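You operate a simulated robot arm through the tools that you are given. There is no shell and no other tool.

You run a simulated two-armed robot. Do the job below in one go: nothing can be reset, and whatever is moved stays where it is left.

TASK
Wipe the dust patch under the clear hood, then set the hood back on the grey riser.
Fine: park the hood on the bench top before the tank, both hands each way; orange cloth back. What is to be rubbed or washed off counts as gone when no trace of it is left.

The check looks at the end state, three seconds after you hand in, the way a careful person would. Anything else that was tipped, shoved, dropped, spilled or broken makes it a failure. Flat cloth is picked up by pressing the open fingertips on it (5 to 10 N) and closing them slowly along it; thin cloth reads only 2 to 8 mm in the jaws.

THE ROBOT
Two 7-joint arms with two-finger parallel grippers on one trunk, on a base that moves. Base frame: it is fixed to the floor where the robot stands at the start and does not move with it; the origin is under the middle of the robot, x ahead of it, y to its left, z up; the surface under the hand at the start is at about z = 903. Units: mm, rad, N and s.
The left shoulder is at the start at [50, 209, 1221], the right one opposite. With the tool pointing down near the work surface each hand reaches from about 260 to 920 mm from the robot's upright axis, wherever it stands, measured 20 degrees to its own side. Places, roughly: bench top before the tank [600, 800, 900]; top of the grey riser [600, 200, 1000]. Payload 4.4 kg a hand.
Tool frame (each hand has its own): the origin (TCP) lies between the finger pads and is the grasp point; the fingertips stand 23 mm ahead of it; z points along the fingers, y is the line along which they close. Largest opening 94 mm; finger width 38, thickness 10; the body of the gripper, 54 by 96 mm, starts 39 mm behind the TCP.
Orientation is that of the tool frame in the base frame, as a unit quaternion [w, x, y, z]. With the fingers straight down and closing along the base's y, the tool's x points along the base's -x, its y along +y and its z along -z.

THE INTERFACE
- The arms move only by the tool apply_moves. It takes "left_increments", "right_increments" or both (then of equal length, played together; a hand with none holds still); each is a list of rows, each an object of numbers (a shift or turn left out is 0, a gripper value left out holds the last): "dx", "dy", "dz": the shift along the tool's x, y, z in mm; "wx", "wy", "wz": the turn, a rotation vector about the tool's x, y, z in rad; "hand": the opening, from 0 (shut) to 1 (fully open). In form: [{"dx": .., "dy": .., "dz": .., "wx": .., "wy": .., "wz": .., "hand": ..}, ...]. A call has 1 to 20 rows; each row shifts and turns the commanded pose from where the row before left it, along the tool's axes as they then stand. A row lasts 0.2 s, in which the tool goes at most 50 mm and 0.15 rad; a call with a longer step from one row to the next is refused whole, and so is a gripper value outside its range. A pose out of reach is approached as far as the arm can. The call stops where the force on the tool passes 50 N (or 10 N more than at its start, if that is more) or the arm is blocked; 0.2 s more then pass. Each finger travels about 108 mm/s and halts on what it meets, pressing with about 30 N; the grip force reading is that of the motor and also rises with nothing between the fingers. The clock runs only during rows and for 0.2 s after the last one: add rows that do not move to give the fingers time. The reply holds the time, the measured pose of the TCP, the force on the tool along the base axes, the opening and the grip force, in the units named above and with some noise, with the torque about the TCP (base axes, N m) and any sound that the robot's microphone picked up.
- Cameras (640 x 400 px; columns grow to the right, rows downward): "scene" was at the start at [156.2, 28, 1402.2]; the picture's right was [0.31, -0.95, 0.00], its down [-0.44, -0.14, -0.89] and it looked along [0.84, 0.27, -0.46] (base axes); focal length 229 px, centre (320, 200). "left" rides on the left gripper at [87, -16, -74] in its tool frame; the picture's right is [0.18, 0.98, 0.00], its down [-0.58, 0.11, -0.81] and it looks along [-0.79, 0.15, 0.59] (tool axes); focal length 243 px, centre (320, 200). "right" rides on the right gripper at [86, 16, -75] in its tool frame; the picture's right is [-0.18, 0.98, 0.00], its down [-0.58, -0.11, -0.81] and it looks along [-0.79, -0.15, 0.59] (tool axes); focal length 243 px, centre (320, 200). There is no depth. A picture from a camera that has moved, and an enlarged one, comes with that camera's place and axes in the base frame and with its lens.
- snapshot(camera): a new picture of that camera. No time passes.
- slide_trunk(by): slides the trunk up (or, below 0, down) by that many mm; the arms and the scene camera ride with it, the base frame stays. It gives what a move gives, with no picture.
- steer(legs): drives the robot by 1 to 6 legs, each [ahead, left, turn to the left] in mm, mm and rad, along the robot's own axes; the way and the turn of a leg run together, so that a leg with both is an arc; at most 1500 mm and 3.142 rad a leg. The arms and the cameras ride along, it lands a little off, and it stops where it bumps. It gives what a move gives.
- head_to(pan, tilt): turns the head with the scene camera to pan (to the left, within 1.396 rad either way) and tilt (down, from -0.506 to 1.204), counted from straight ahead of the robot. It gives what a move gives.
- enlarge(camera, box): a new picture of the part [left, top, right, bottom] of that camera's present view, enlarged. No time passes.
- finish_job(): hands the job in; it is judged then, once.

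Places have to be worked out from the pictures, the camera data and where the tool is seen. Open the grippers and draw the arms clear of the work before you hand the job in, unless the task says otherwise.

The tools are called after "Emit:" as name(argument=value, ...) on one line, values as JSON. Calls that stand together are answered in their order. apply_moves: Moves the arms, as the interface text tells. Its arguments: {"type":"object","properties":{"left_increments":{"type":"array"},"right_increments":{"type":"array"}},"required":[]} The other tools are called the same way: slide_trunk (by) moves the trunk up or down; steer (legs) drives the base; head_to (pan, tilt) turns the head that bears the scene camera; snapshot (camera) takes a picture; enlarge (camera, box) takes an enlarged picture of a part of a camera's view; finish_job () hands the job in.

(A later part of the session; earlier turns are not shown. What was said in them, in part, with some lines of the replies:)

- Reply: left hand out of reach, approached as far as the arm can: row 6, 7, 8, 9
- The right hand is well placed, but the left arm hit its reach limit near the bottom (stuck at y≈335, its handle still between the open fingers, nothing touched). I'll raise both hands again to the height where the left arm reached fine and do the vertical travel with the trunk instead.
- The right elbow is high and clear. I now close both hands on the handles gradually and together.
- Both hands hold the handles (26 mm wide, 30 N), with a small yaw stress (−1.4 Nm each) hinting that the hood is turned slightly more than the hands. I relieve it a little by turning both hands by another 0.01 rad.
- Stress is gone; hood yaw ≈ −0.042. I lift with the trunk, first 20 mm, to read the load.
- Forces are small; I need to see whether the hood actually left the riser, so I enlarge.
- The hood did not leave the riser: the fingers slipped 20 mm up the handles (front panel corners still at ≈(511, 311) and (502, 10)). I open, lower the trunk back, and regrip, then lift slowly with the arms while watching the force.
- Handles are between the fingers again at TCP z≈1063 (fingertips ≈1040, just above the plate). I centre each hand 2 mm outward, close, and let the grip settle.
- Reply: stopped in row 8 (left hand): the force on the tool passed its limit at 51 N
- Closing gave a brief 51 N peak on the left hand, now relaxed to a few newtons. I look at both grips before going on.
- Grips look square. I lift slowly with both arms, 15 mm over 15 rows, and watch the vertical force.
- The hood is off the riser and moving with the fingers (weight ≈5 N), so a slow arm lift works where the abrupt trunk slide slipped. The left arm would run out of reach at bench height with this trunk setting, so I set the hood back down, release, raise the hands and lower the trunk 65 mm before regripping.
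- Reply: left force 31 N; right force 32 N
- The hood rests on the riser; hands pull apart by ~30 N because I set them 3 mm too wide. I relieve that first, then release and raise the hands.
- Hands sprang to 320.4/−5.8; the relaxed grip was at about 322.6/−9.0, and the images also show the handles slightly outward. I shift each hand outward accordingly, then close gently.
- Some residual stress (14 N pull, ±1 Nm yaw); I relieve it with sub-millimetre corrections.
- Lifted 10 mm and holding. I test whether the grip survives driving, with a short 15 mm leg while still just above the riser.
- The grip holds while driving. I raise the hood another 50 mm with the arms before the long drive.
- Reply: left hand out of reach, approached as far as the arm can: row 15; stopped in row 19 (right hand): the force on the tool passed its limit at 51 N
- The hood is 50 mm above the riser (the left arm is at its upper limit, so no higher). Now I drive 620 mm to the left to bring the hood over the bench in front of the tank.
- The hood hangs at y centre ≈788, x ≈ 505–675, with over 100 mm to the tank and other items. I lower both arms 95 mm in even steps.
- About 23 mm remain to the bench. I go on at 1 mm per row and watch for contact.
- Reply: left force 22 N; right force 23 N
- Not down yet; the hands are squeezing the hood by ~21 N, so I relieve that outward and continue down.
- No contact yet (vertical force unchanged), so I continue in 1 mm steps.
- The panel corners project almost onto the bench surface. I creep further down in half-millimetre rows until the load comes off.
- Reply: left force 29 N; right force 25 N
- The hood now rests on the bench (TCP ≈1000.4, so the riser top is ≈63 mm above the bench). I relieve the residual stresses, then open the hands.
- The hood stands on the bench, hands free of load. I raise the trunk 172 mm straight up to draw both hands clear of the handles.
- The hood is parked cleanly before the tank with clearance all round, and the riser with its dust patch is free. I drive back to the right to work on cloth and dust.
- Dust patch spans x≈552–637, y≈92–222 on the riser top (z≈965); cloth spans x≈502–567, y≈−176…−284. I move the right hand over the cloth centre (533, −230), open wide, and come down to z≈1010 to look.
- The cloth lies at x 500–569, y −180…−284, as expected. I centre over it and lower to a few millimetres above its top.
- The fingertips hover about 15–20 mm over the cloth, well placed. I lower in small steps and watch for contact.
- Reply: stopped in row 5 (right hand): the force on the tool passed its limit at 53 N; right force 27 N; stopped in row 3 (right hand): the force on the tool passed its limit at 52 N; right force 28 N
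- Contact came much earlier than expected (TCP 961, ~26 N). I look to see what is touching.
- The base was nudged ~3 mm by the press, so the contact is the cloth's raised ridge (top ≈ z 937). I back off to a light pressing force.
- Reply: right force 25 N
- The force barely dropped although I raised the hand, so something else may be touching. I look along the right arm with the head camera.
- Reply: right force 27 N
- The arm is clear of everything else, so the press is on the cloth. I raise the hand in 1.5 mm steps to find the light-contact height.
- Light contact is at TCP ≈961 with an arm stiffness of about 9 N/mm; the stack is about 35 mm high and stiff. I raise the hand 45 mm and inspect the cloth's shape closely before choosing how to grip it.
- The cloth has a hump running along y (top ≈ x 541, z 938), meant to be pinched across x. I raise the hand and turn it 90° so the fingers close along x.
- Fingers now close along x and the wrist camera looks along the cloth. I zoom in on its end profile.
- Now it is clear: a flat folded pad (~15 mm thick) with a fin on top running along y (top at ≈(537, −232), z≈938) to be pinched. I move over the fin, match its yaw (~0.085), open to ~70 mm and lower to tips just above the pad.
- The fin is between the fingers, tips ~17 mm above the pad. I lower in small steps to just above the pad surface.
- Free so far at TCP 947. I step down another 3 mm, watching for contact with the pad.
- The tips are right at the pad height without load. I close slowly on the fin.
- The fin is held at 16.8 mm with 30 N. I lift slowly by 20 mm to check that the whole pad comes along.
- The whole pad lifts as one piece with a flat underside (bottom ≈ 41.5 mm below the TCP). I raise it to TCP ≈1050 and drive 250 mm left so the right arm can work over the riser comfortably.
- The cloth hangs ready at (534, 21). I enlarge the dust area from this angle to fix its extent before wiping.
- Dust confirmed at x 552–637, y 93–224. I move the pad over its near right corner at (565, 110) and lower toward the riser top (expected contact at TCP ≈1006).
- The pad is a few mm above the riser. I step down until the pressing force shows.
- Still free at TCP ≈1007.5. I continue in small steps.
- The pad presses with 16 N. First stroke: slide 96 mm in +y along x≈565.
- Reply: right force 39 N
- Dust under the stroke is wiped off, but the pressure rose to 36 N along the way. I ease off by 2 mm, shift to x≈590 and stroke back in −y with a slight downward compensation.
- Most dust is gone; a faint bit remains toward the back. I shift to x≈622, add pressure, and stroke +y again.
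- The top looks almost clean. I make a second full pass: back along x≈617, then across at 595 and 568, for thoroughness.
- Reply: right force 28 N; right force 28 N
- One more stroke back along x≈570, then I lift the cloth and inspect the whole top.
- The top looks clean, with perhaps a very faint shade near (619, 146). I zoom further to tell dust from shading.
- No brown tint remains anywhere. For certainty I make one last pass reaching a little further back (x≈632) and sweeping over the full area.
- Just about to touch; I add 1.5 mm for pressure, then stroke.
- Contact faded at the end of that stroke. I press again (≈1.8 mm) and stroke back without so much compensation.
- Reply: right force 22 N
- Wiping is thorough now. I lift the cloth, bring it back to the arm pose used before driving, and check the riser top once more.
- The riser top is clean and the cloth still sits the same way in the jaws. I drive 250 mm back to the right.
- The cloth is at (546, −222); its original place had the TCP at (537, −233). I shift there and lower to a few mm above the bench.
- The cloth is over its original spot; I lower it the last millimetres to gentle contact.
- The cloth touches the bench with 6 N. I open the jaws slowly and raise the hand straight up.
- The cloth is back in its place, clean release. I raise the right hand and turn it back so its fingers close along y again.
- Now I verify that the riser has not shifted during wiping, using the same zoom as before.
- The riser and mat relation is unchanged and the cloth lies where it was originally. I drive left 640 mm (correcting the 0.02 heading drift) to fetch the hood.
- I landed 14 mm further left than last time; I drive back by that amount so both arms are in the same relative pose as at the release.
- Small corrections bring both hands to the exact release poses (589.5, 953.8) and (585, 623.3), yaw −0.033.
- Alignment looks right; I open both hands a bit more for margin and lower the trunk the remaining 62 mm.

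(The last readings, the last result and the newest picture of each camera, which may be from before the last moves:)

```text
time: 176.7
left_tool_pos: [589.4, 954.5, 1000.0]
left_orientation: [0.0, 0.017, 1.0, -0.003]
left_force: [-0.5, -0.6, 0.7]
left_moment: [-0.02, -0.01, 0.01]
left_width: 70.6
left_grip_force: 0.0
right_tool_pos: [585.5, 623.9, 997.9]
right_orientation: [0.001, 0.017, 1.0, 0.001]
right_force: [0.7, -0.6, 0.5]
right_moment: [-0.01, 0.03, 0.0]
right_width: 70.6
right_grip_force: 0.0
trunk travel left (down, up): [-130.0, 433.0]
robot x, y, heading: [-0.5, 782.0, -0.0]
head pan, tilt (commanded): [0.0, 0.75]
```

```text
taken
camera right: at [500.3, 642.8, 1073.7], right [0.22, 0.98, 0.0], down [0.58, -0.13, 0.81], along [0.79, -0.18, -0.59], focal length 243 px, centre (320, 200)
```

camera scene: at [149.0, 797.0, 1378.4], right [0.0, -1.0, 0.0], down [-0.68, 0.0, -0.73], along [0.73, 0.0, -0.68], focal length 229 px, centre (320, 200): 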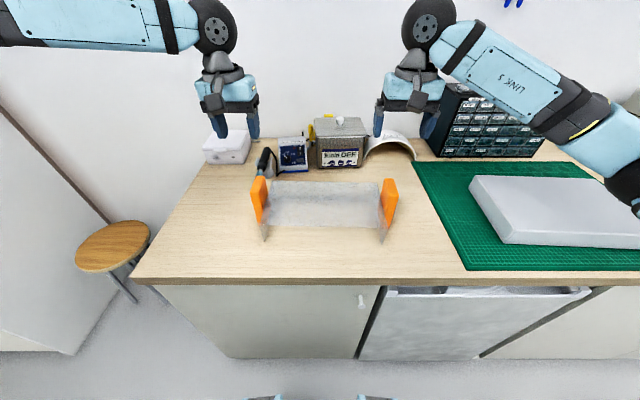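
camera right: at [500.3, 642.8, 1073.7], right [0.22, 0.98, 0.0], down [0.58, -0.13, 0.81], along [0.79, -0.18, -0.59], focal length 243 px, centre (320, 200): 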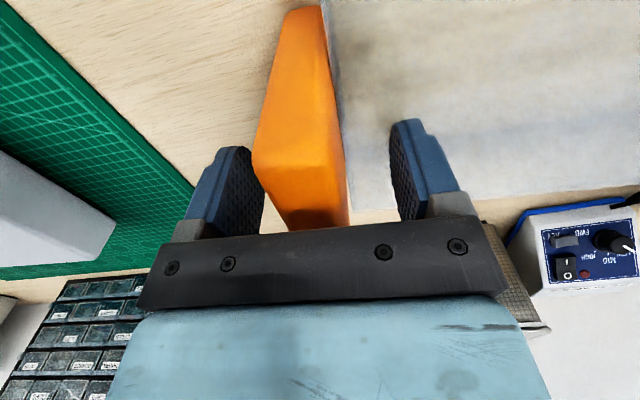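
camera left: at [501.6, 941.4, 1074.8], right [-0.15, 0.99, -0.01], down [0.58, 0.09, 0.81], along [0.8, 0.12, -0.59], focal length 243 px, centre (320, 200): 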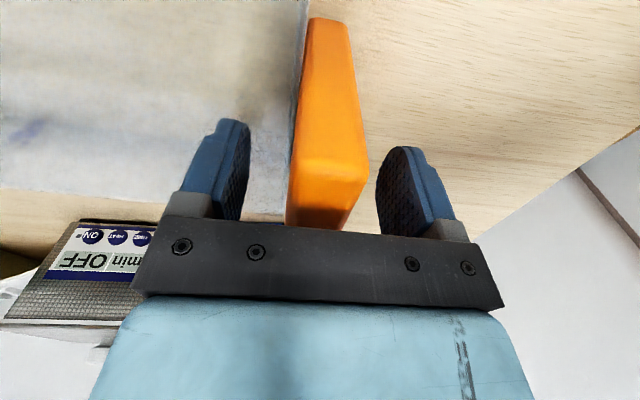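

Both handles appear ~2–3 mm to the −y side of the hand centres, so I shift both hands by −2.3 mm together, then close gently.

Emit:
apply_moves(left_increments=[{"dy": -2.3}, {"hand": 0.5}, {"hand": 0.4}, {"hand": 0.32}, {"hand": 0.26}, {"hand": 0.2}, {"hand": 0.1}, {"hand": 0.0}, {}, {}], right_increments=[{"dy": -2.3}, {"hand": 0.5}, {"hand": 0.4}, {"hand": 0.32}, {"hand": 0.26}, {"hand": 0.2}, {"hand": 0.1}, {"hand": 0.0}, {}, {}])

Emit:
snapshot(camera="left")

Emit:
snapshot(camera="right")

```text
time: 178.9
left_tool_pos: [589.4, 952.5, 1001.5]
left_orientation: [0.001, 0.017, 1.0, -0.003]
left_force: [6.4, 1.3, -0.2]
left_moment: [0.97, -0.08, 0.91]
left_width: 26.0
left_grip_force: 29.7
right_tool_pos: [587.4, 623.1, 998.2]
right_orientation: [0.0, 0.017, 1.0, -0.001]
right_force: [-6.9, -1.5, 0.8]
right_moment: [0.01, 0.01, 1.42]
right_width: 25.7
right_grip_force: 29.7
trunk travel left (down, up): [-130.0, 433.0]
robot x, y, heading: [-1.9, 784.4, 0.003]
head pan, tilt (commanded): [0.0, 0.75]
```

```text
taken
camera left: at [501.8, 939.6, 1074.4], right [-0.15, 0.99, -0.01], down [0.58, 0.09, 0.81], along [0.8, 0.12, -0.59], focal length 243 px, centre (320, 200)
```

left: 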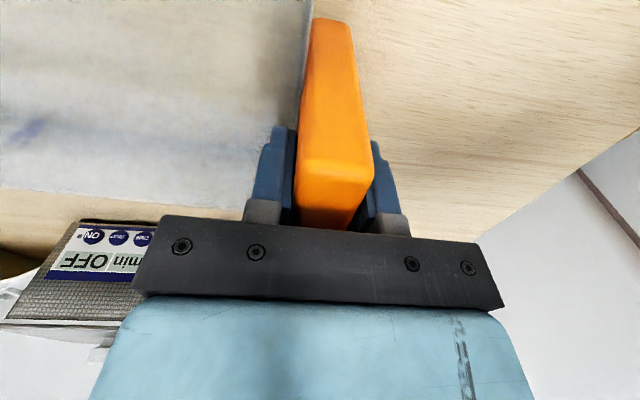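

```text
taken
camera right: at [500.8, 641.0, 1073.1], right [0.22, 0.98, 0.0], down [0.58, -0.13, 0.81], along [0.79, -0.18, -0.59], focal length 243 px, centre (320, 200)
```

right: 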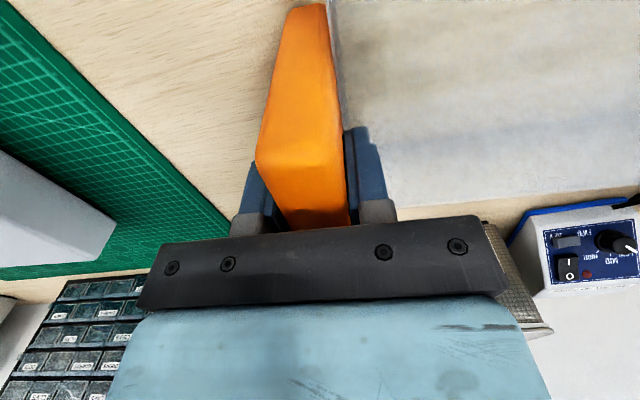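

Firm, well-balanced grips. I relieve the +1 Nm yaw stress and then lift slowly.

Emit:
apply_moves(left_increments=[{"wz": -0.007}, {}, {"dz": -1}, {"dz": -1}, {"dz": -1}, {"dz": -1}, {"dz": -1}, {"dz": -1}, {"dz": -1}, {"dz": -1}, {}], right_increments=[{"wz": -0.009}, {}, {"dz": -1}, {"dz": -1}, {"dz": -1}, {"dz": -1}, {"dz": -1}, {"dz": -1}, {"dz": -1}, {"dz": -1}, {}])

Emit:
enlarge(camera="scene", box=[210, 60, 430, 200])

Emit:
snapshot(camera="left")

```text
time: 181.3
left_tool_pos: [589.0, 951.2, 1008.3]
left_orientation: [0.002, 0.014, 1.0, -0.003]
left_force: [-7.5, -16.4, -5.8]
left_moment: [0.98, 0.03, -1.06]
left_width: 25.9
left_grip_force: 29.8
right_tool_pos: [586.0, 622.8, 1007.3]
right_orientation: [0.0, 0.014, 1.0, 0.001]
right_force: [8.1, 15.7, 0.1]
right_moment: [-0.15, -0.06, -1.47]
right_width: 26.0
right_grip_force: 30.0
trunk travel left (down, up): [-130.0, 433.0]
robot x, y, heading: [-7.5, 783.2, 0.005]
head pan, tilt (commanded): [0.0, 0.75]
```

```text
2.86 times, centred on (320, 130) of scene
camera zoom: at [149.4, 783.6, 1208.3], right [0.0, -1.0, 0.0], down [-0.68, 0.0, -0.73], along [0.73, 0.0, -0.68], focal length 654 px, centre (320, 400)
```

zoom: 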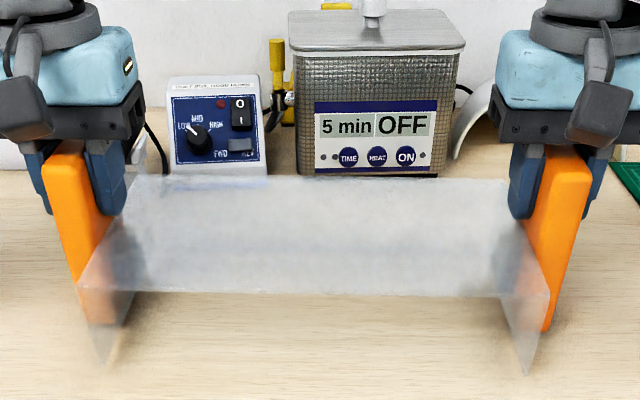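

```text
taken
camera left: at [502.6, 939.1, 1082.8], right [-0.16, 0.99, -0.01], down [0.58, 0.1, 0.81], along [0.8, 0.12, -0.59], focal length 243 px, centre (320, 200)
```

left: 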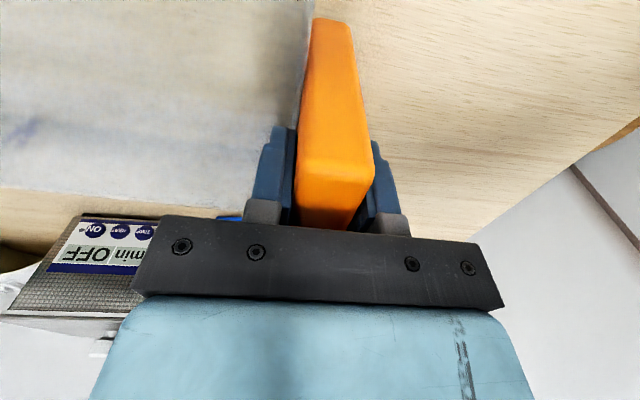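

The hood is up 8 mm. I balance the grip a bit and lift further in 2.5 mm rows.

Emit:
apply_moves(left_increments=[{"wz": 0.004, "dy": -0.6}, {}, {"dz": -2}, {"dz": -2.5}, {"dz": -2.5}, {"dz": -2.5}, {"dz": -2.5}, {"dz": -2.5}, {"dz": -2.5}, {"dz": -2.5}, {"dz": -2.5}, {"dz": -2.5}, {"dz": -2.5}, {"dz": -2.5}, {"dz": -2.5}, {"dz": -2.5}, {"dz": -2.5}, {"dz": -2.5}, {"dz": -2}, {}], right_increments=[{"wz": 0.004, "dy": 0.6}, {}, {"dz": -2}, {"dz": -2.5}, {"dz": -2.5}, {"dz": -2.5}, {"dz": -2.5}, {"dz": -2.5}, {"dz": -2.5}, {"dz": -2.5}, {"dz": -2.5}, {"dz": -2.5}, {"dz": -2.5}, {"dz": -2.5}, {"dz": -2.5}, {"dz": -2.5}, {"dz": -2.5}, {"dz": -2.5}, {"dz": -2}, {}])

Emit:
apply_moves(left_increments=[{"dz": -2}, {"dz": -2.5}, {"dz": -2.5}, {"dz": -2.5}, {"dz": -2.5}, {"dz": -2.5}, {"dz": -2.5}, {"dz": -2.5}, {"dz": -2.5}, {"dz": -2.5}, {"dz": -2.5}, {"dz": -2.5}, {"dz": -2.5}, {"dz": -2.5}, {"dz": -2.5}, {"dz": -2.5}, {}], right_increments=[{"dz": -2}, {"dz": -2.5}, {"dz": -2.5}, {"dz": -2.5}, {"dz": -2.5}, {"dz": -2.5}, {"dz": -2.5}, {"dz": -2.5}, {"dz": -2.5}, {"dz": -2.5}, {"dz": -2.5}, {"dz": -2.5}, {"dz": -2.5}, {"dz": -2.5}, {"dz": -2.5}, {"dz": -2.5}, {}])

Emit:
snapshot(camera="left")

Emit:
snapshot(camera="scene")

```text
time: 185.5
left_tool_pos: [589.9, 952.1, 1048.5]
left_orientation: [0.001, 0.014, 1.0, -0.002]
left_force: [2.9, 47.4, -1.8]
left_moment: [0.14, -0.1, 0.07]
left_width: 26.0
left_grip_force: 30.2
right_tool_pos: [588.6, 621.5, 1049.1]
right_orientation: [0.0, 0.017, 1.0, -0.001]
right_force: [-3.7, -48.1, -2.5]
right_moment: [-0.12, 0.18, 0.59]
right_width: 26.1
right_grip_force: 30.0
trunk travel left (down, up): [-130.0, 433.0]
robot x, y, heading: [-5.3, 784.6, -0.003]
head pan, tilt (commanded): [0.0, 0.75]
```

```text
time: 189.1
left_tool_pos: [590.1, 951.7, 1087.6]
left_orientation: [0.001, 0.016, 1.0, -0.002]
left_force: [-2.2, 44.5, -1.7]
left_moment: [-0.1, 0.37, -0.66]
left_width: 25.9
left_grip_force: 29.9
right_tool_pos: [586.3, 622.4, 1087.7]
right_orientation: [-0.001, 0.016, 1.0, -0.001]
right_force: [1.8, -45.3, -3.4]
right_moment: [-0.43, -0.33, -0.02]
right_width: 26.0
right_grip_force: 29.9
trunk travel left (down, up): [-130.0, 433.0]
robot x, y, heading: [-6.8, 783.9, 0.005]
head pan, tilt (commanded): [0.0, 0.75]
```

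```text
taken
camera left: at [503.3, 938.8, 1162.3], right [-0.15, 0.99, 0.0], down [0.58, 0.09, 0.81], along [0.8, 0.12, -0.59], focal length 243 px, centre (320, 200)
```

left: 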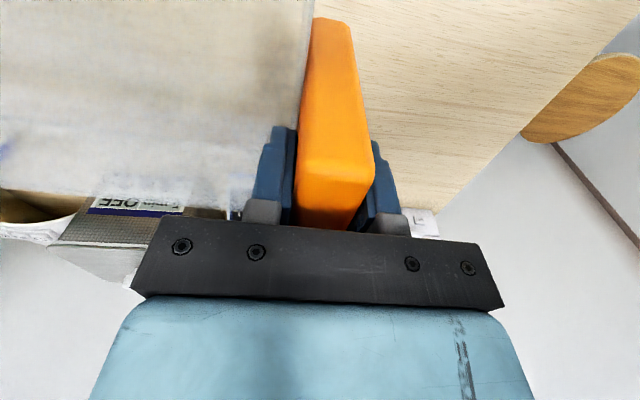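

```text
taken
camera scene: at [149.4, 783.6, 1208.3], right [0.0, -1.0, 0.0], down [-0.68, 0.0, -0.73], along [0.73, 0.0, -0.68], focal length 229 px, centre (320, 200)
```

scene: 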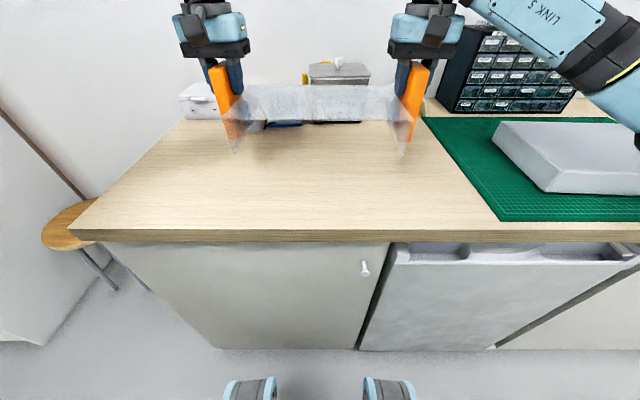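

The hood hangs ≈26 mm above riser level; the hands squeeze it by 45 N, so I relieve 0.9 mm in total, then drive right most of the way.

Emit:
apply_moves(left_increments=[{"dy": 0.4}, {}], right_increments=[{"dy": -0.4}, {}])

Emit:
steer(legs=[[0, -590, 0]])

Emit:
snapshot(camera="scene")

Emit:
snapshot(camera="left")

Emit:
snapshot(camera="right")

```text
time: 189.7
left_tool_pos: [591.2, 952.2, 1087.9]
left_orientation: [0.001, 0.015, 1.0, -0.003]
left_force: [-1.3, 40.6, -3.7]
left_moment: [0.38, -0.58, -0.35]
left_width: 25.8
left_grip_force: 29.7
right_tool_pos: [587.3, 621.9, 1087.2]
right_orientation: [-0.001, 0.015, 1.0, -0.001]
right_force: [2.1, -41.4, -1.9]
right_moment: [-0.17, 0.6, -0.24]
right_width: 25.6
right_grip_force: 30.1
trunk travel left (down, up): [-130.0, 433.0]
robot x, y, heading: [-2.8, 785.8, 0.007]
head pan, tilt (commanded): [0.0, 0.75]
```

```text
time: 195.3
left_tool_pos: [591.3, 362.3, 1087.9]
left_orientation: [0.001, 0.013, 1.0, -0.003]
left_force: [-0.5, 42.0, -3.4]
left_moment: [0.37, -0.04, -0.25]
left_width: 26.0
left_grip_force: 29.7
right_tool_pos: [591.3, 34.2, 1088.7]
right_orientation: [0.0, 0.013, 1.0, -0.001]
right_force: [-0.2, -41.9, -2.3]
right_moment: [-0.3, 0.06, 0.0]
right_width: 26.3
right_grip_force: 30.5
trunk travel left (down, up): [-130.0, 433.0]
robot x, y, heading: [-1.8, 190.8, 0.009]
head pan, tilt (commanded): [0.0, 0.75]
```

```text
taken
camera scene: at [152.0, 191.6, 1208.3], right [0.01, -1.0, 0.0], down [-0.68, 0.0, -0.73], along [0.73, 0.0, -0.68], focal length 229 px, centre (320, 200)
```

scene: 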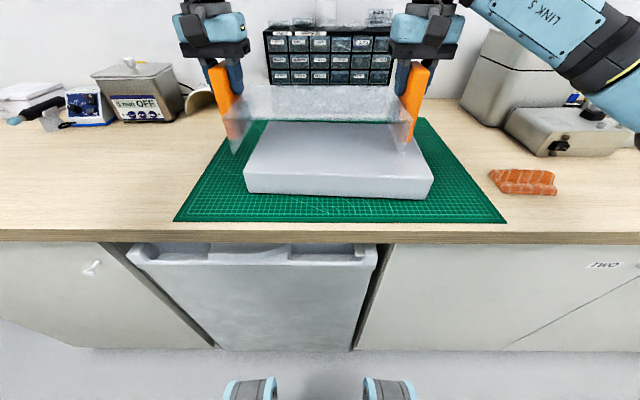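

```text
taken
camera left: at [504.7, 348.5, 1162.6], right [-0.16, 0.99, 0.0], down [0.58, 0.1, 0.81], along [0.8, 0.12, -0.59], focal length 243 px, centre (320, 200)
```

left: 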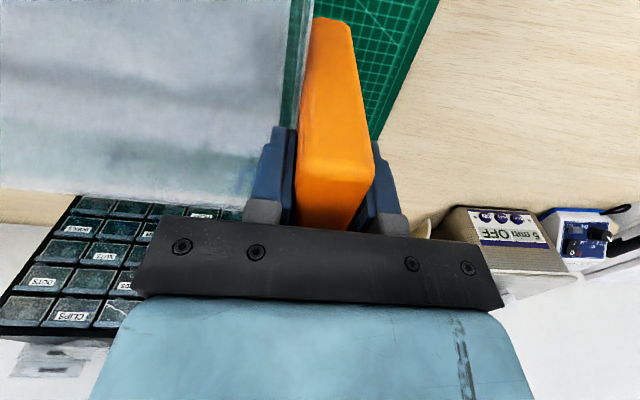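

```text
taken
camera right: at [504.6, 50.1, 1162.0], right [0.21, 0.98, 0.0], down [0.58, -0.12, 0.81], along [0.79, -0.17, -0.59], focal length 243 px, centre (320, 200)
```

right: 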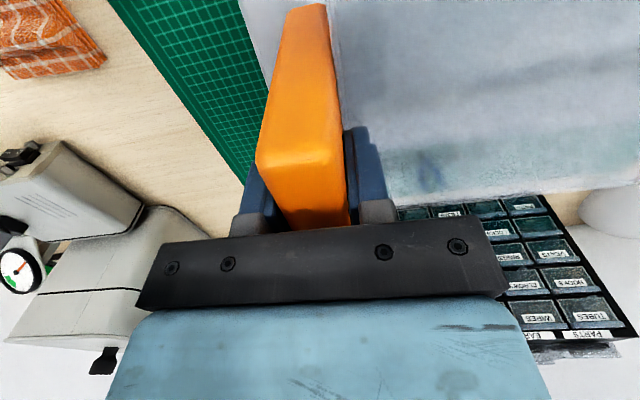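

I'm 40 mm short of the riser pose and the hood needs ≈−0.016 rad of yaw to match its original orientation (−0.042). I relieve the squeeze and drive the rest with that small turn.

Emit:
apply_moves(left_increments=[{"dy": 0.5}, {}], right_increments=[{"dy": -0.5}, {}])

Emit:
steer(legs=[[0, -31, -0.016]])

Emit:
snapshot(camera="scene")

Emit:
enlarge(camera="scene", box=[210, 60, 430, 220])

```text
time: 195.9
left_tool_pos: [590.3, 361.7, 1088.8]
left_orientation: [0.001, 0.013, 1.0, -0.003]
left_force: [0.0, -9.0, -4.5]
left_moment: [1.01, -0.19, 0.29]
left_width: 26.0
left_grip_force: 30.3
right_tool_pos: [590.1, 31.9, 1088.0]
right_orientation: [0.0, 0.013, 1.0, 0.001]
right_force: [0.0, 10.0, -0.1]
right_moment: [-0.32, 0.16, -0.29]
right_width: 25.7
right_grip_force: 30.5
trunk travel left (down, up): [-130.0, 433.0]
robot x, y, heading: [-3.4, 192.2, 0.007]
head pan, tilt (commanded): [0.0, 0.75]
```

```text
time: 196.9
left_tool_pos: [593.7, 321.3, 1090.0]
left_orientation: [0.001, 0.021, 1.0, -0.002]
left_force: [0.4, -17.8, -4.0]
left_moment: [0.92, 0.09, 0.24]
left_width: 25.9
left_grip_force: 30.1
right_tool_pos: [587.9, -8.3, 1087.2]
right_orientation: [0.0, 0.021, 1.0, 0.0]
right_force: [0.5, 17.1, -0.1]
right_moment: [-0.25, -0.17, -0.08]
right_width: 25.8
right_grip_force: 30.1
trunk travel left (down, up): [-130.0, 433.0]
robot x, y, heading: [-2.1, 160.2, -0.007]
head pan, tilt (commanded): [0.0, 0.75]
```

```text
taken
camera scene: at [152.0, 157.4, 1208.3], right [-0.01, -1.0, 0.0], down [-0.68, 0.01, -0.73], along [0.73, -0.01, -0.68], focal length 229 px, centre (320, 200)
```

scene: 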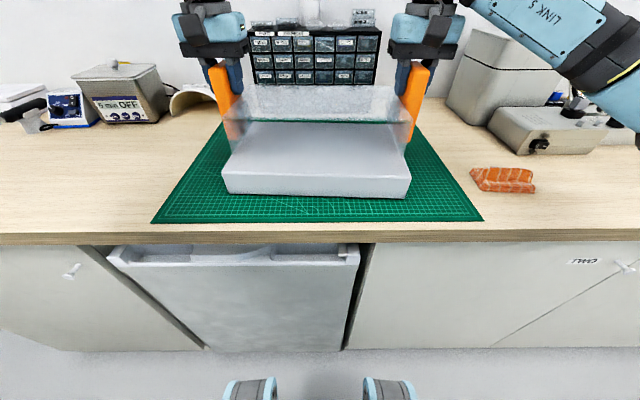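

```text
2.50 times, centred on (320, 140) of scene
camera zoom: at [152.0, 157.4, 1208.3], right [-0.01, -1.0, 0.0], down [-0.68, 0.01, -0.73], along [0.73, -0.01, -0.68], focal length 572 px, centre (320, 350)
```

zoom: 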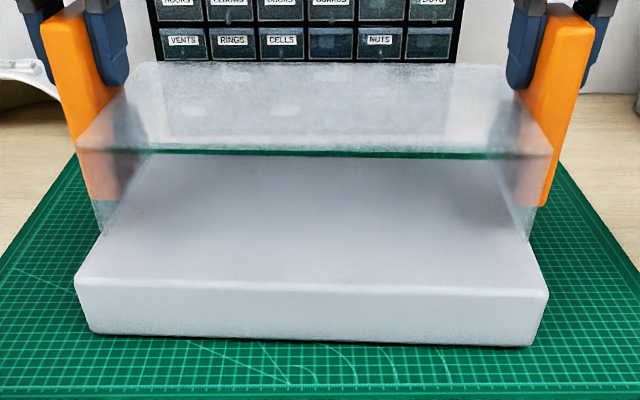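

The hands are now within ~1–2 mm of the original on-riser pose and yaw (−0.042). I trim the x by +1 mm on the left side, relieve the stretch, and lower 20 mm.

Emit:
apply_moves(left_increments=[{"dx": -0.8, "dy": -0.2}, {"dz": 1}, {"dz": 2}, {"dz": 2}, {"dz": 2}, {"dz": 2}, {"dz": 2}, {"dz": 2}, {"dz": 2}, {"dz": 2}, {"dz": 1}, {}], right_increments=[{"dx": -0.8, "dy": 0.3}, {"dz": 1}, {"dz": 2}, {"dz": 2}, {"dz": 2}, {"dz": 2}, {"dz": 2}, {"dz": 2}, {"dz": 2}, {"dz": 2}, {"dz": 1}, {}])

Emit:
enlarge(camera="scene", box=[210, 60, 430, 220])

Emit:
snapshot(camera="left")

Emit:
snapshot(camera="right")

```text
time: 199.5
left_tool_pos: [595.0, 320.5, 1070.8]
left_orientation: [0.0, 0.021, 1.0, -0.003]
left_force: [-1.8, -4.0, 0.1]
left_moment: [0.41, -0.05, 0.21]
left_width: 26.0
left_grip_force: 29.9
right_tool_pos: [587.6, -10.6, 1069.1]
right_orientation: [-0.001, 0.02, 1.0, 0.0]
right_force: [2.6, 5.4, -4.7]
right_moment: [-0.95, 0.1, -0.81]
right_width: 26.2
right_grip_force: 29.8
trunk travel left (down, up): [-130.0, 433.0]
robot x, y, heading: [0.2, 155.2, -0.01]
head pan, tilt (commanded): [0.0, 0.75]
```

```text
2.50 times, centred on (320, 140) of scene
camera zoom: at [152.0, 158.0, 1208.3], right [-0.01, -1.0, 0.0], down [-0.68, 0.01, -0.73], along [0.73, -0.01, -0.68], focal length 572 px, centre (320, 350)
```

zoom: 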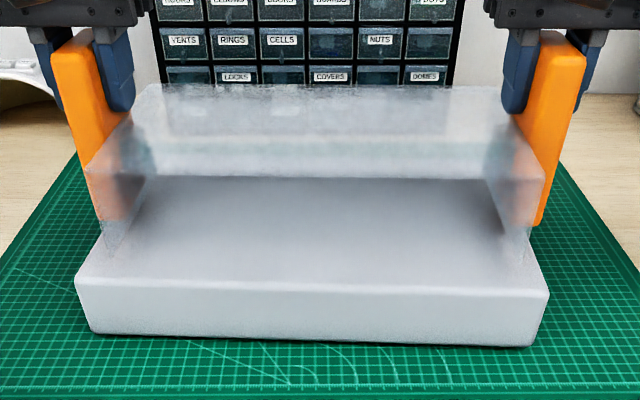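

```text
taken
camera left: at [507.5, 309.2, 1144.6], right [-0.14, 0.99, -0.01], down [0.58, 0.09, 0.81], along [0.8, 0.11, -0.59], focal length 243 px, centre (320, 200)
```

left: 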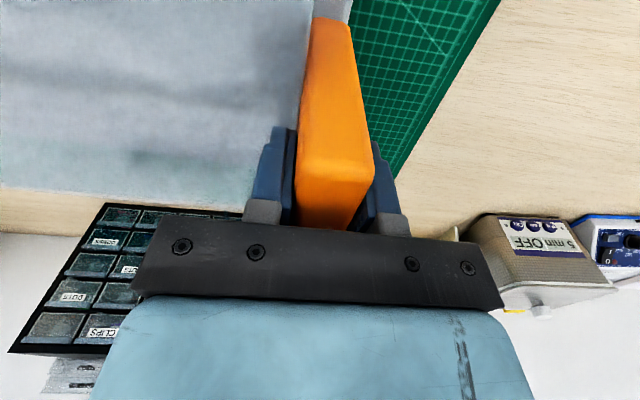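

```text
taken
camera right: at [502.7, 10.3, 1144.6], right [0.22, 0.97, 0.0], down [0.58, -0.13, 0.81], along [0.79, -0.18, -0.59], focal length 243 px, centre (320, 200)
```

right: 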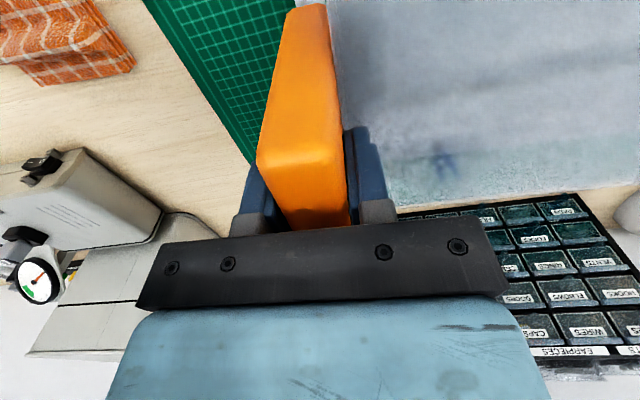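

Wrist-camera positions match those at the original lift within about 1 mm. I lower the last ~7 mm at 1 mm, then 0.5 mm per row.

Emit:
apply_moves(left_increments=[{"dz": 1}, {"dz": 1}, {"dz": 1}, {"dz": 1}, {"dz": 0.7}, {}], right_increments=[{"dz": 1}, {"dz": 1}, {"dz": 1}, {"dz": 1}, {"dz": 0.7}, {}])

Emit:
apply_moves(left_increments=[{"dz": 0.5}, {"dz": 0.5}, {"dz": 0.5}, {}], right_increments=[{"dz": 0.5}, {"dz": 0.5}, {"dz": 0.5}, {}])

```text
time: 200.9
left_tool_pos: [595.2, 321.9, 1066.5]
left_orientation: [0.001, 0.02, 1.0, -0.002]
left_force: [-0.6, 10.9, -0.9]
left_moment: [0.28, 0.35, -0.46]
left_width: 25.7
left_grip_force: 29.6
right_tool_pos: [588.8, -7.8, 1065.9]
right_orientation: [-0.001, 0.021, 1.0, -0.001]
right_force: [0.5, -10.8, -3.6]
right_moment: [-0.52, -0.32, 0.12]
right_width: 25.9
right_grip_force: 30.2
trunk travel left (down, up): [-130.0, 433.0]
robot x, y, heading: [2.1, 157.8, -0.008]
head pan, tilt (commanded): [0.0, 0.75]
```

```text
time: 201.9
left_tool_pos: [594.8, 320.4, 1065.2]
left_orientation: [0.001, 0.02, 1.0, -0.003]
left_force: [4.0, 14.3, -2.0]
left_moment: [0.52, 0.45, 0.5]
left_width: 26.2
left_grip_force: 30.1
right_tool_pos: [587.8, -9.2, 1063.0]
right_orientation: [0.0, 0.019, 1.0, 0.0]
right_force: [-3.6, -15.1, -1.7]
right_moment: [-0.52, -0.42, 0.55]
right_width: 25.8
right_grip_force: 30.0
trunk travel left (down, up): [-130.0, 433.0]
robot x, y, heading: [-0.8, 160.6, -0.012]
head pan, tilt (commanded): [0.0, 0.75]
```

No contact yet; I keep lowering in half-millimetre rows.

Emit:
apply_moves(left_increments=[{"dz": 0.5}, {"dz": 0.5}, {}], right_increments=[{"dz": 0.5}, {"dz": 0.5}, {}])

Emit:
apply_moves(left_increments=[{"dz": 0.5}, {"dz": 0.5}, {}], right_increments=[{"dz": 0.5}, {"dz": 0.5}, {}])

```text
time: 202.7
left_tool_pos: [593.9, 321.3, 1063.7]
left_orientation: [0.0, 0.021, 1.0, -0.003]
left_force: [1.2, 14.3, -5.0]
left_moment: [1.04, -0.57, 0.2]
left_width: 25.8
left_grip_force: 30.5
right_tool_pos: [588.2, -8.9, 1061.8]
right_orientation: [0.0, 0.021, 1.0, 0.0]
right_force: [-1.6, -14.7, 1.6]
right_moment: [0.17, 0.52, 0.06]
right_width: 25.9
right_grip_force: 29.9
trunk travel left (down, up): [-130.0, 433.0]
robot x, y, heading: [0.2, 161.3, -0.011]
head pan, tilt (commanded): [0.0, 0.75]
```

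```text
time: 203.5
left_tool_pos: [593.8, 321.0, 1063.1]
left_orientation: [0.001, 0.021, 1.0, -0.002]
left_force: [-1.0, 18.1, 7.3]
left_moment: [0.9, -0.04, -0.76]
left_width: 25.6
left_grip_force: 30.4
right_tool_pos: [585.9, -8.2, 1061.9]
right_orientation: [0.001, 0.022, 1.0, 0.0]
right_force: [4.1, -18.2, 0.4]
right_moment: [0.0, -0.7, -0.61]
right_width: 26.0
right_grip_force: 30.4
trunk travel left (down, up): [-130.0, 433.0]
robot x, y, heading: [-0.5, 157.9, -0.002]
head pan, tilt (commanded): [0.0, 0.75]
```

First contact (left +7 N). I add half a millimetre on both and relieve the 18 N squeeze, then check visually.

Emit:
apply_moves(left_increments=[{"dy": 0.2}, {"dz": 0.3}, {}], right_increments=[{"dy": -0.2}, {"dz": 0.8}, {}])

Emit:
enlarge(camera="scene", box=[210, 60, 430, 220])

Emit:
enlarge(camera="scene", box=[230, 110, 280, 160])

Emit:
enlarge(camera="scene", box=[370, 110, 420, 160])

```text
time: 204.3
left_tool_pos: [594.5, 321.6, 1063.7]
left_orientation: [0.001, 0.021, 1.0, -0.002]
left_force: [-5.4, 27.4, 2.3]
left_moment: [0.59, -0.86, -0.8]
left_width: 25.9
left_grip_force: 30.3
right_tool_pos: [587.1, -8.2, 1061.2]
right_orientation: [0.0, 0.02, 1.0, -0.001]
right_force: [2.1, -29.0, 2.3]
right_moment: [0.45, 0.38, -0.45]
right_width: 25.8
right_grip_force: 30.4
trunk travel left (down, up): [-130.0, 433.0]
robot x, y, heading: [-1.1, 159.4, -0.006]
head pan, tilt (commanded): [0.0, 0.75]
```

```text
2.50 times, centred on (320, 140) of scene
camera zoom: at [150.8, 157.5, 1208.5], right [-0.01, -1.0, 0.0], down [-0.68, 0.01, -0.73], along [0.73, -0.01, -0.68], focal length 572 px, centre (320, 350)
```

zoom: 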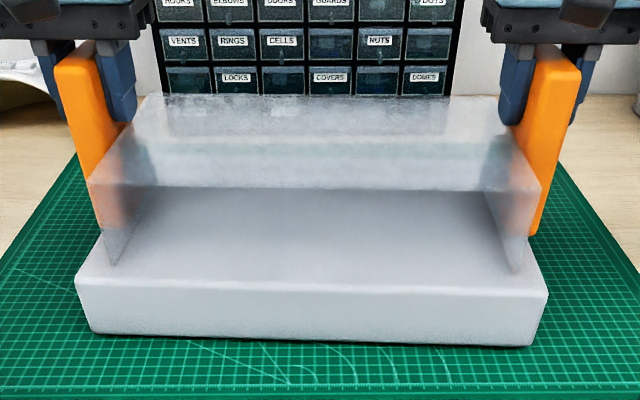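

```text
8.00 times, centred on (255, 135) of scene
camera zoom: at [150.8, 157.5, 1208.5], right [-0.01, -1.0, 0.0], down [-0.68, 0.01, -0.73], along [0.73, -0.01, -0.68], focal length 1830 px, centre (840, 720)
```

zoom: 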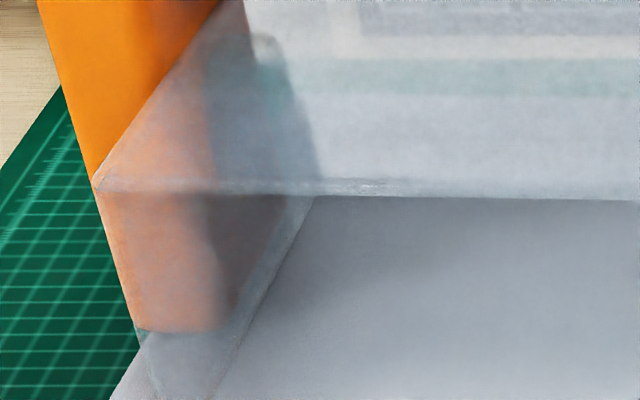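

```text
8.00 times, centred on (395, 135) of scene
camera zoom: at [150.8, 157.5, 1208.5], right [-0.01, -1.0, 0.0], down [-0.68, 0.01, -0.73], along [0.73, -0.01, -0.68], focal length 1830 px, centre (-280, 720)
```

zoom: 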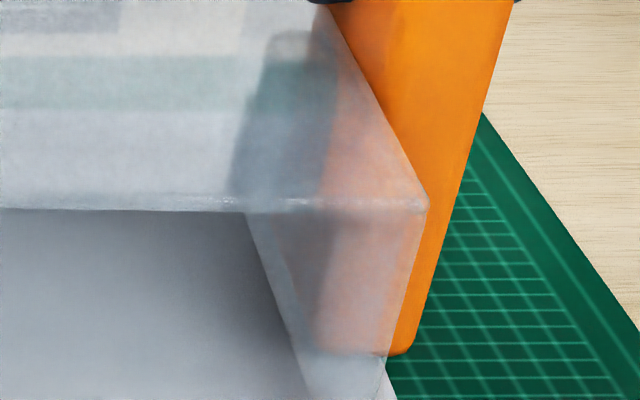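

The panels now stand on the riser top. I relieve the remaining lateral squeeze before opening.

Emit:
apply_moves(left_increments=[{"dy": 0.5}, {}, {}], right_increments=[{"dy": -0.5}, {}, {}])

```text
time: 205.1
left_tool_pos: [593.8, 321.7, 1063.0]
left_orientation: [0.001, 0.021, 1.0, -0.002]
left_force: [-4.0, 25.4, 0.2]
left_moment: [0.74, -0.39, -0.45]
left_width: 26.0
left_grip_force: 29.7
right_tool_pos: [588.0, -7.3, 1061.9]
right_orientation: [0.0, 0.021, 1.0, 0.0]
right_force: [2.4, -27.6, 1.6]
right_moment: [0.13, -0.04, -0.75]
right_width: 25.9
right_grip_force: 30.0
trunk travel left (down, up): [-130.0, 433.0]
robot x, y, heading: [-1.3, 157.7, -0.009]
head pan, tilt (commanded): [0.0, 0.75]
```

Emit:
apply_moves(left_increments=[{"dy": 0.4}, {}, {}], right_increments=[{"dy": -0.4}, {}, {}])

```text
time: 205.9
left_tool_pos: [594.2, 322.3, 1063.8]
left_orientation: [0.001, 0.022, 1.0, -0.003]
left_force: [-1.7, 8.6, 0.7]
left_moment: [0.96, 0.08, -0.05]
left_width: 26.1
left_grip_force: 30.4
right_tool_pos: [587.2, -8.1, 1061.3]
right_orientation: [0.0, 0.02, 1.0, 0.0]
right_force: [3.2, -10.0, 0.6]
right_moment: [-0.17, -0.71, -1.19]
right_width: 25.9
right_grip_force: 29.9
trunk travel left (down, up): [-130.0, 433.0]
robot x, y, heading: [-1.4, 158.8, -0.001]
head pan, tilt (commanded): [0.0, 0.75]
```

Nearly stress-free. I press down another half millimetre to be sure both ends are seated.

Emit:
apply_moves(left_increments=[{"dz": 0.6}, {}, {}], right_increments=[{"dz": 0.6}, {}, {}])

```text
time: 206.7
left_tool_pos: [593.2, 322.3, 1064.1]
left_orientation: [0.002, 0.022, 1.0, -0.003]
left_force: [-4.6, 5.0, 7.9]
left_moment: [1.01, 0.82, -0.66]
left_width: 26.2
left_grip_force: 30.6
right_tool_pos: [587.3, -7.6, 1061.5]
right_orientation: [0.002, 0.021, 1.0, -0.001]
right_force: [7.9, -4.2, 3.1]
right_moment: [0.02, 0.06, -1.38]
right_width: 25.9
right_grip_force: 29.8
trunk travel left (down, up): [-130.0, 433.0]
robot x, y, heading: [-0.0, 158.4, -0.006]
head pan, tilt (commanded): [0.0, 0.75]
```

Both ends now carry load on the riser. I open both hands gently together and look.

Emit:
apply_moves(left_increments=[{"hand": 0.31}, {"hand": 0.36}, {"hand": 0.45}, {"hand": 0.6}, {"hand": 0.7}, {}], right_increments=[{"hand": 0.31}, {"hand": 0.36}, {"hand": 0.45}, {"hand": 0.6}, {"hand": 0.7}, {}])

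Emit:
enlarge(camera="scene", box=[210, 60, 430, 220])

Emit:
snapshot(camera="left")

Emit:
snapshot(camera="right")

```text
time: 208.1
left_tool_pos: [595.3, 322.4, 1061.3]
left_orientation: [0.0, 0.021, 1.0, -0.004]
left_force: [-0.7, 0.2, -0.1]
left_moment: [-0.03, 0.0, -0.03]
left_width: 65.9
left_grip_force: 0.1
right_tool_pos: [587.4, -9.0, 1061.7]
right_orientation: [0.0, 0.021, 1.0, 0.0]
right_force: [0.7, -0.8, -0.1]
right_moment: [-0.01, 0.0, 0.01]
right_width: 65.9
right_grip_force: 0.1
trunk travel left (down, up): [-130.0, 433.0]
robot x, y, heading: [-1.5, 161.3, -0.008]
head pan, tilt (commanded): [0.0, 0.75]
```

```text
2.50 times, centred on (320, 140) of scene
camera zoom: at [151.6, 157.9, 1208.4], right [-0.01, -1.0, 0.0], down [-0.68, 0.01, -0.73], along [0.73, -0.01, -0.68], focal length 572 px, centre (320, 350)
```

zoom: 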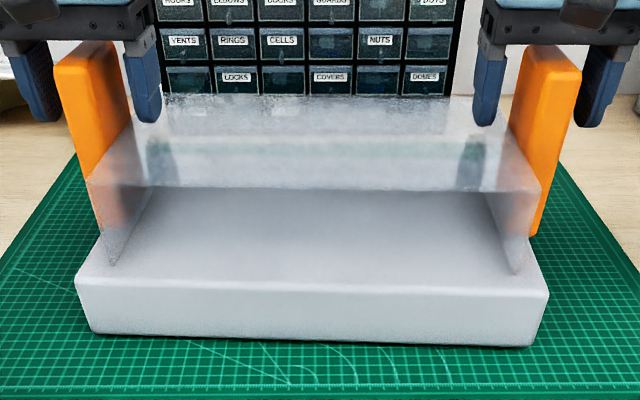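

```text
taken
camera left: at [507.5, 310.1, 1136.7], right [-0.14, 0.99, -0.01], down [0.58, 0.09, 0.81], along [0.8, 0.11, -0.59], focal length 243 px, centre (320, 200)
```

left: 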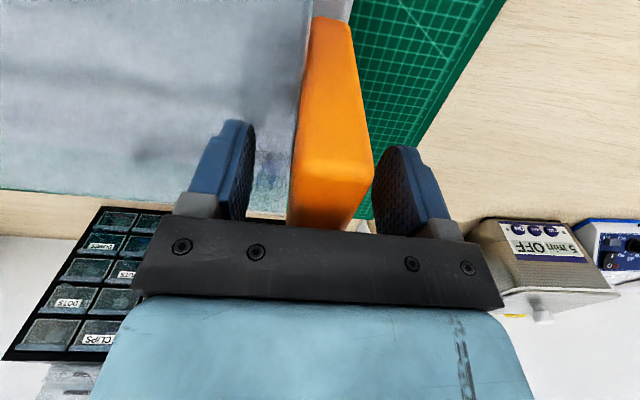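

```text
taken
camera right: at [501.6, 10.9, 1135.6], right [0.22, 0.97, 0.0], down [0.58, -0.13, 0.81], along [0.79, -0.18, -0.59], focal length 243 px, centre (320, 200)
```

right: 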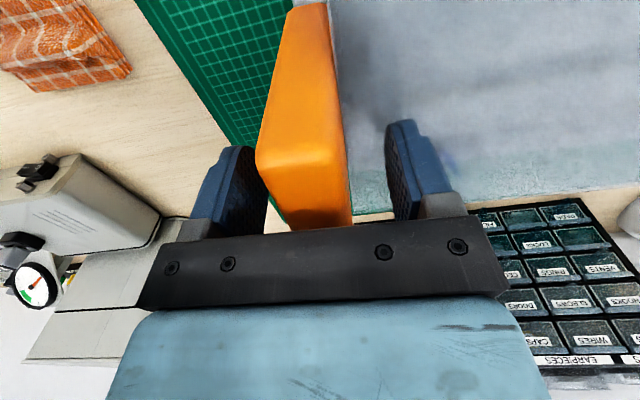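

The hood stands on the riser, hands open and free on both sides. I raise the trunk straight up to withdraw the hands.

Emit:
slide_trunk(by=170)

Emit:
snapshot(camera="scene")

Emit:
enlarge(camera="scene", box=[230, 145, 410, 260])

```text
time: 210.0
left_tool_pos: [593.9, 321.9, 1232.5]
left_orientation: [0.002, 0.021, 1.0, -0.003]
left_force: [-0.3, 0.0, 0.1]
left_moment: [0.02, 0.06, 0.0]
left_width: 65.9
left_grip_force: 0.1
right_tool_pos: [588.1, -7.9, 1230.1]
right_orientation: [0.0, 0.021, 1.0, 0.001]
right_force: [0.1, -0.7, 0.8]
right_moment: [0.01, 0.02, 0.01]
right_width: 66.0
right_grip_force: 0.1
trunk travel left (down, up): [-300.0, 263.0]
robot x, y, heading: [1.1, 161.9, -0.011]
head pan, tilt (commanded): [0.0, 0.75]
```

```text
taken
camera scene: at [151.8, 158.0, 1378.3], right [-0.01, -1.0, 0.0], down [-0.68, 0.01, -0.73], along [0.73, -0.01, -0.68], focal length 229 px, centre (320, 200)
```

scene: 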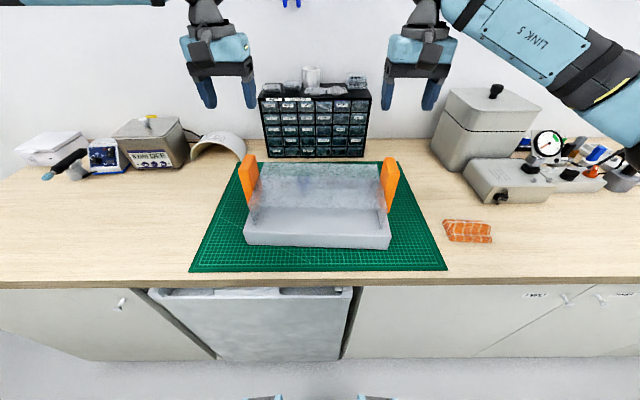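

```text
3.48 times, centred on (320, 202) of scene
camera zoom: at [151.8, 158.0, 1378.3], right [-0.01, -1.0, 0.0], down [-0.68, 0.01, -0.73], along [0.73, -0.01, -0.68], focal length 796 px, centre (320, 191)
```

zoom: 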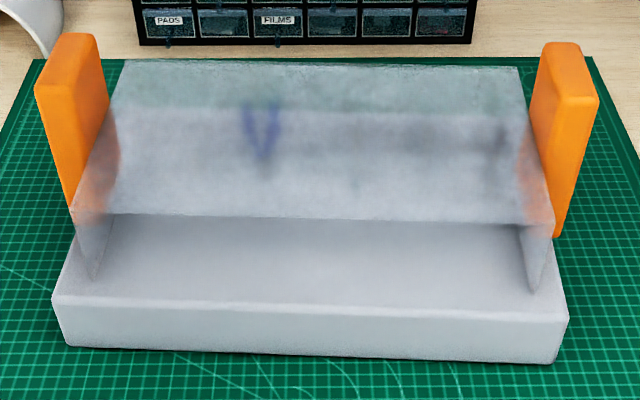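

The hood is back on the riser, clear of the hands. I zoom in on both end panels to verify that all feet stand on the riser top with margin, and compare with the initial state.

Emit:
enlarge(camera="scene", box=[235, 150, 285, 250])

Emit:
enlarge(camera="scene", box=[360, 150, 410, 250])

Emit:
enlarge(camera="left", box=[0, 0, 400, 220])

Emit:
enlarge(camera="right", box=[240, 0, 640, 220])

```text
4.00 times, centred on (260, 200) of scene
camera zoom: at [151.8, 158.0, 1378.3], right [-0.01, -1.0, 0.0], down [-0.68, 0.01, -0.73], along [0.73, -0.01, -0.68], focal length 915 px, centre (560, 200)
```

zoom: 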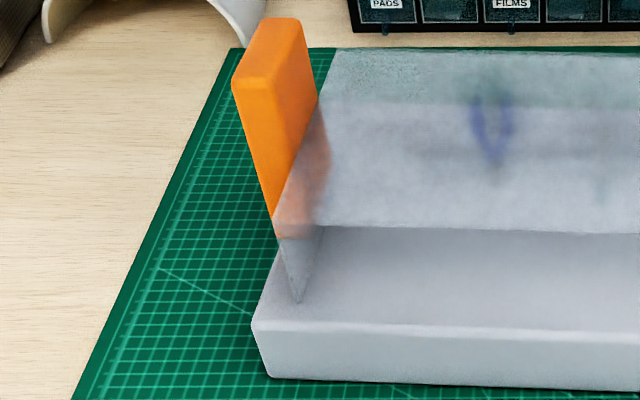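

```text
4.00 times, centred on (385, 200) of scene
camera zoom: at [151.8, 158.0, 1378.3], right [-0.01, -1.0, 0.0], down [-0.68, 0.01, -0.73], along [0.73, -0.01, -0.68], focal length 915 px, centre (60, 200)
```

zoom: 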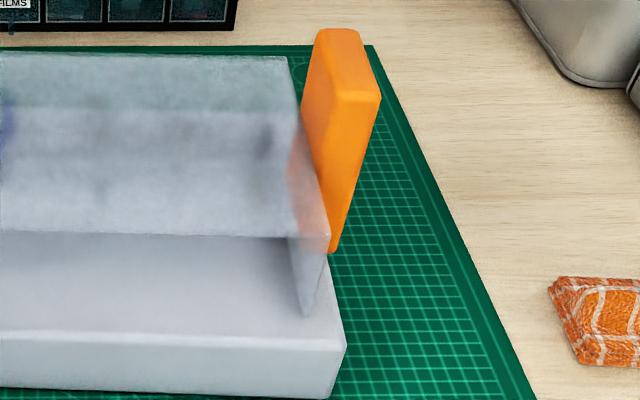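

```text
1.60 times, centred on (200, 110) of left
camera zoom: at [507.7, 310.1, 1306.5], right [-0.14, 0.99, -0.01], down [0.58, 0.09, 0.81], along [0.8, 0.11, -0.59], focal length 388 px, centre (512, 344)
```

zoom: 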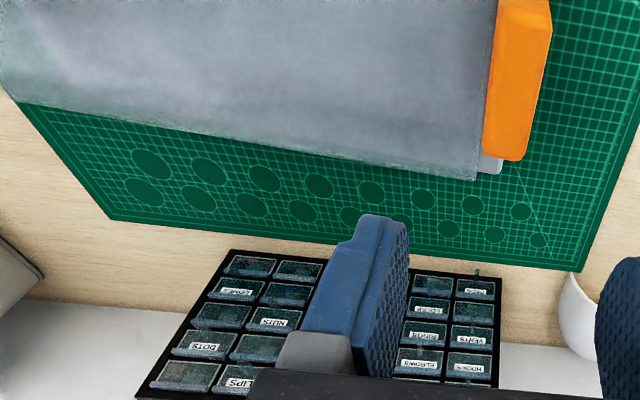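

```text
1.60 times, centred on (440, 110) of right
camera zoom: at [501.8, 11.0, 1305.4], right [0.22, 0.97, 0.0], down [0.58, -0.13, 0.81], along [0.79, -0.18, -0.59], focal length 388 px, centre (128, 344)
```

zoom: 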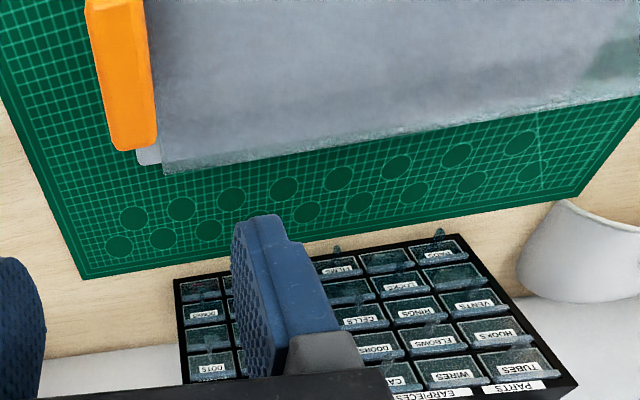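

The hood stands fully on the riser: front margin ≈14–23 mm, back ≈25 mm, sides ≈17–25 mm, practically as at the start. I open the grippers fully and draw both arms back and clear.

Emit:
apply_moves(left_increments=[{"dx": 18, "dy": 16, "hand": 1}, {"dx": 18, "dy": 16}, {"dx": 18, "dy": 16}, {"dx": 18, "dy": 16}, {"dx": 18, "dy": 16}, {"dx": 18, "dy": 16}, {"dx": 18, "dy": 16}, {"dx": 18, "dy": 16}, {}], right_increments=[{"dx": 11, "dy": -11.5, "dz": -6, "hand": 1}, {"dx": 11, "dy": -11.5, "dz": -6}, {"dx": 11, "dy": -11.5, "dz": -6}, {"dx": 11, "dy": -11.5, "dz": -6}, {"dx": 11, "dy": -11.5, "dz": -6}, {"dx": 11, "dy": -11.5, "dz": -6}, {"dx": 11, "dy": -11.5, "dz": -6}, {"dx": 11, "dy": -11.5, "dz": -6}, {}])

Emit:
snapshot(camera="scene")

Emit:
enlarge(camera="scene", box=[225, 145, 415, 265])

Emit:
enlarge(camera="scene", box=[0, 100, 250, 250])

Emit:
enlarge(camera="scene", box=[420, 70, 640, 260])

```text
time: 212.0
left_tool_pos: [455.1, 453.8, 1230.3]
left_orientation: [0.0, 0.022, 1.0, -0.003]
left_force: [0.6, 0.5, -0.1]
left_moment: [0.02, 0.04, 0.01]
left_width: 93.8
left_grip_force: 0.1
right_tool_pos: [499.3, -97.6, 1278.4]
right_orientation: [-0.001, 0.02, 1.0, 0.0]
right_force: [-0.2, -0.1, -0.9]
right_moment: [0.0, 0.03, -0.01]
right_width: 94.1
right_grip_force: 0.1
trunk travel left (down, up): [-300.0, 263.0]
robot x, y, heading: [-4.1, 156.4, -0.007]
head pan, tilt (commanded): [0.0, 0.75]
```

```text
taken
camera scene: at [152.7, 157.7, 1378.2], right [-0.01, -1.0, 0.0], down [-0.68, 0.01, -0.73], along [0.73, -0.01, -0.68], focal length 229 px, centre (320, 200)
```

scene: 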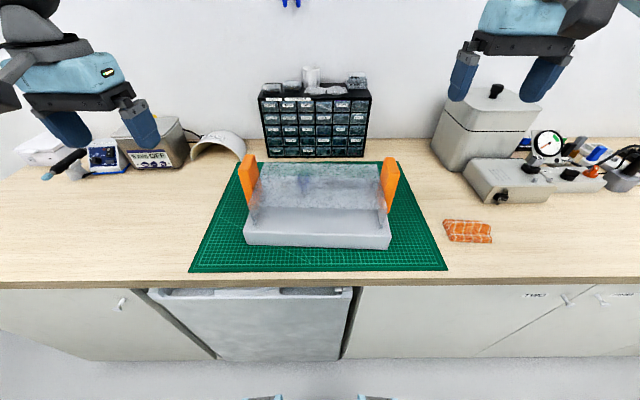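

```text
3.33 times, centred on (320, 205) of scene
camera zoom: at [152.7, 157.7, 1378.2], right [-0.01, -1.0, 0.0], down [-0.68, 0.01, -0.73], along [0.73, -0.01, -0.68], focal length 763 px, centre (320, 183)
```

zoom: 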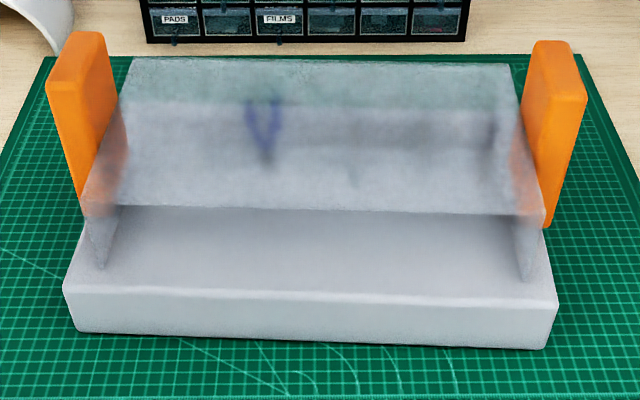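

```text
2.56 times, centred on (125, 175) of scene
camera zoom: at [152.7, 157.7, 1378.2], right [-0.01, -1.0, 0.0], down [-0.68, 0.01, -0.73], along [0.73, -0.01, -0.68], focal length 586 px, centre (819, 264)
```

zoom: 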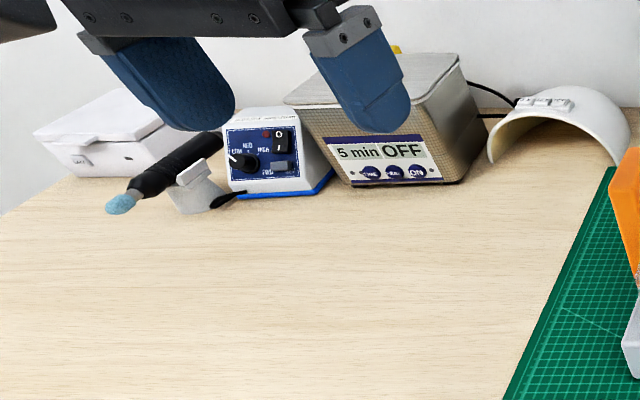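

```text
2.11 times, centred on (530, 165) of scene
camera zoom: at [152.7, 157.7, 1378.2], right [-0.01, -1.0, 0.0], down [-0.68, 0.01, -0.73], along [0.73, -0.01, -0.68], focal length 482 px, centre (-122, 274)
```

zoom: 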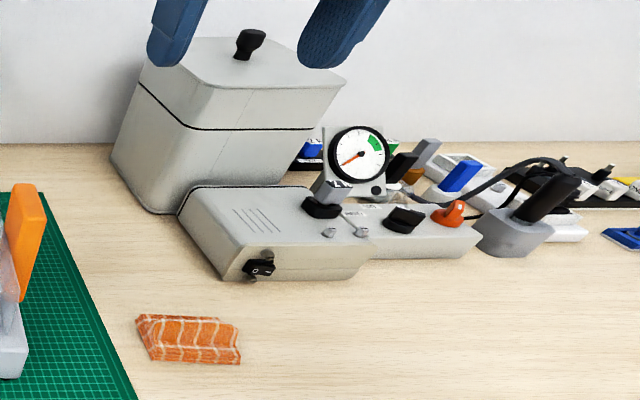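

The riser top under the hood shows no dust, and the hood stands level on the riser. The cloth is back in its place, nothing else on the bench has moved, and both open hands are clear, so I hand the job in.

Emit:
finish_job()

```text
The job is handed in.
```

The dust patch is wiped off, the clear hood is back on the grey riser, and the orange cloth is back where it was. I have handed the job in, but I don't have the check's result.

- **Dust:** I wiped the whole patch and its margins over three passes. Zoomed views afterwards showed no brown left on the riser top.
- **Hood:** I carried it with both hands each way and parked it on the bench in front of the tank in between. It now stands fully on the riser, a few millimetres nearer the front than before (about 8 mm on the left, 5 mm on the right). It clears the riser's edges by about 14 mm or more all round.
- **Cloth:** It sits within about a millimetre of its original spot.
- **First lift:** The grip slipped on the handles because raising the trunk was too abrupt. The hood stayed on the riser, and I lifted it slowly with the arms after that.
- **Rest of the bench:** In the final pictures nothing else had moved. Both grippers are open and the arms are drawn clear.
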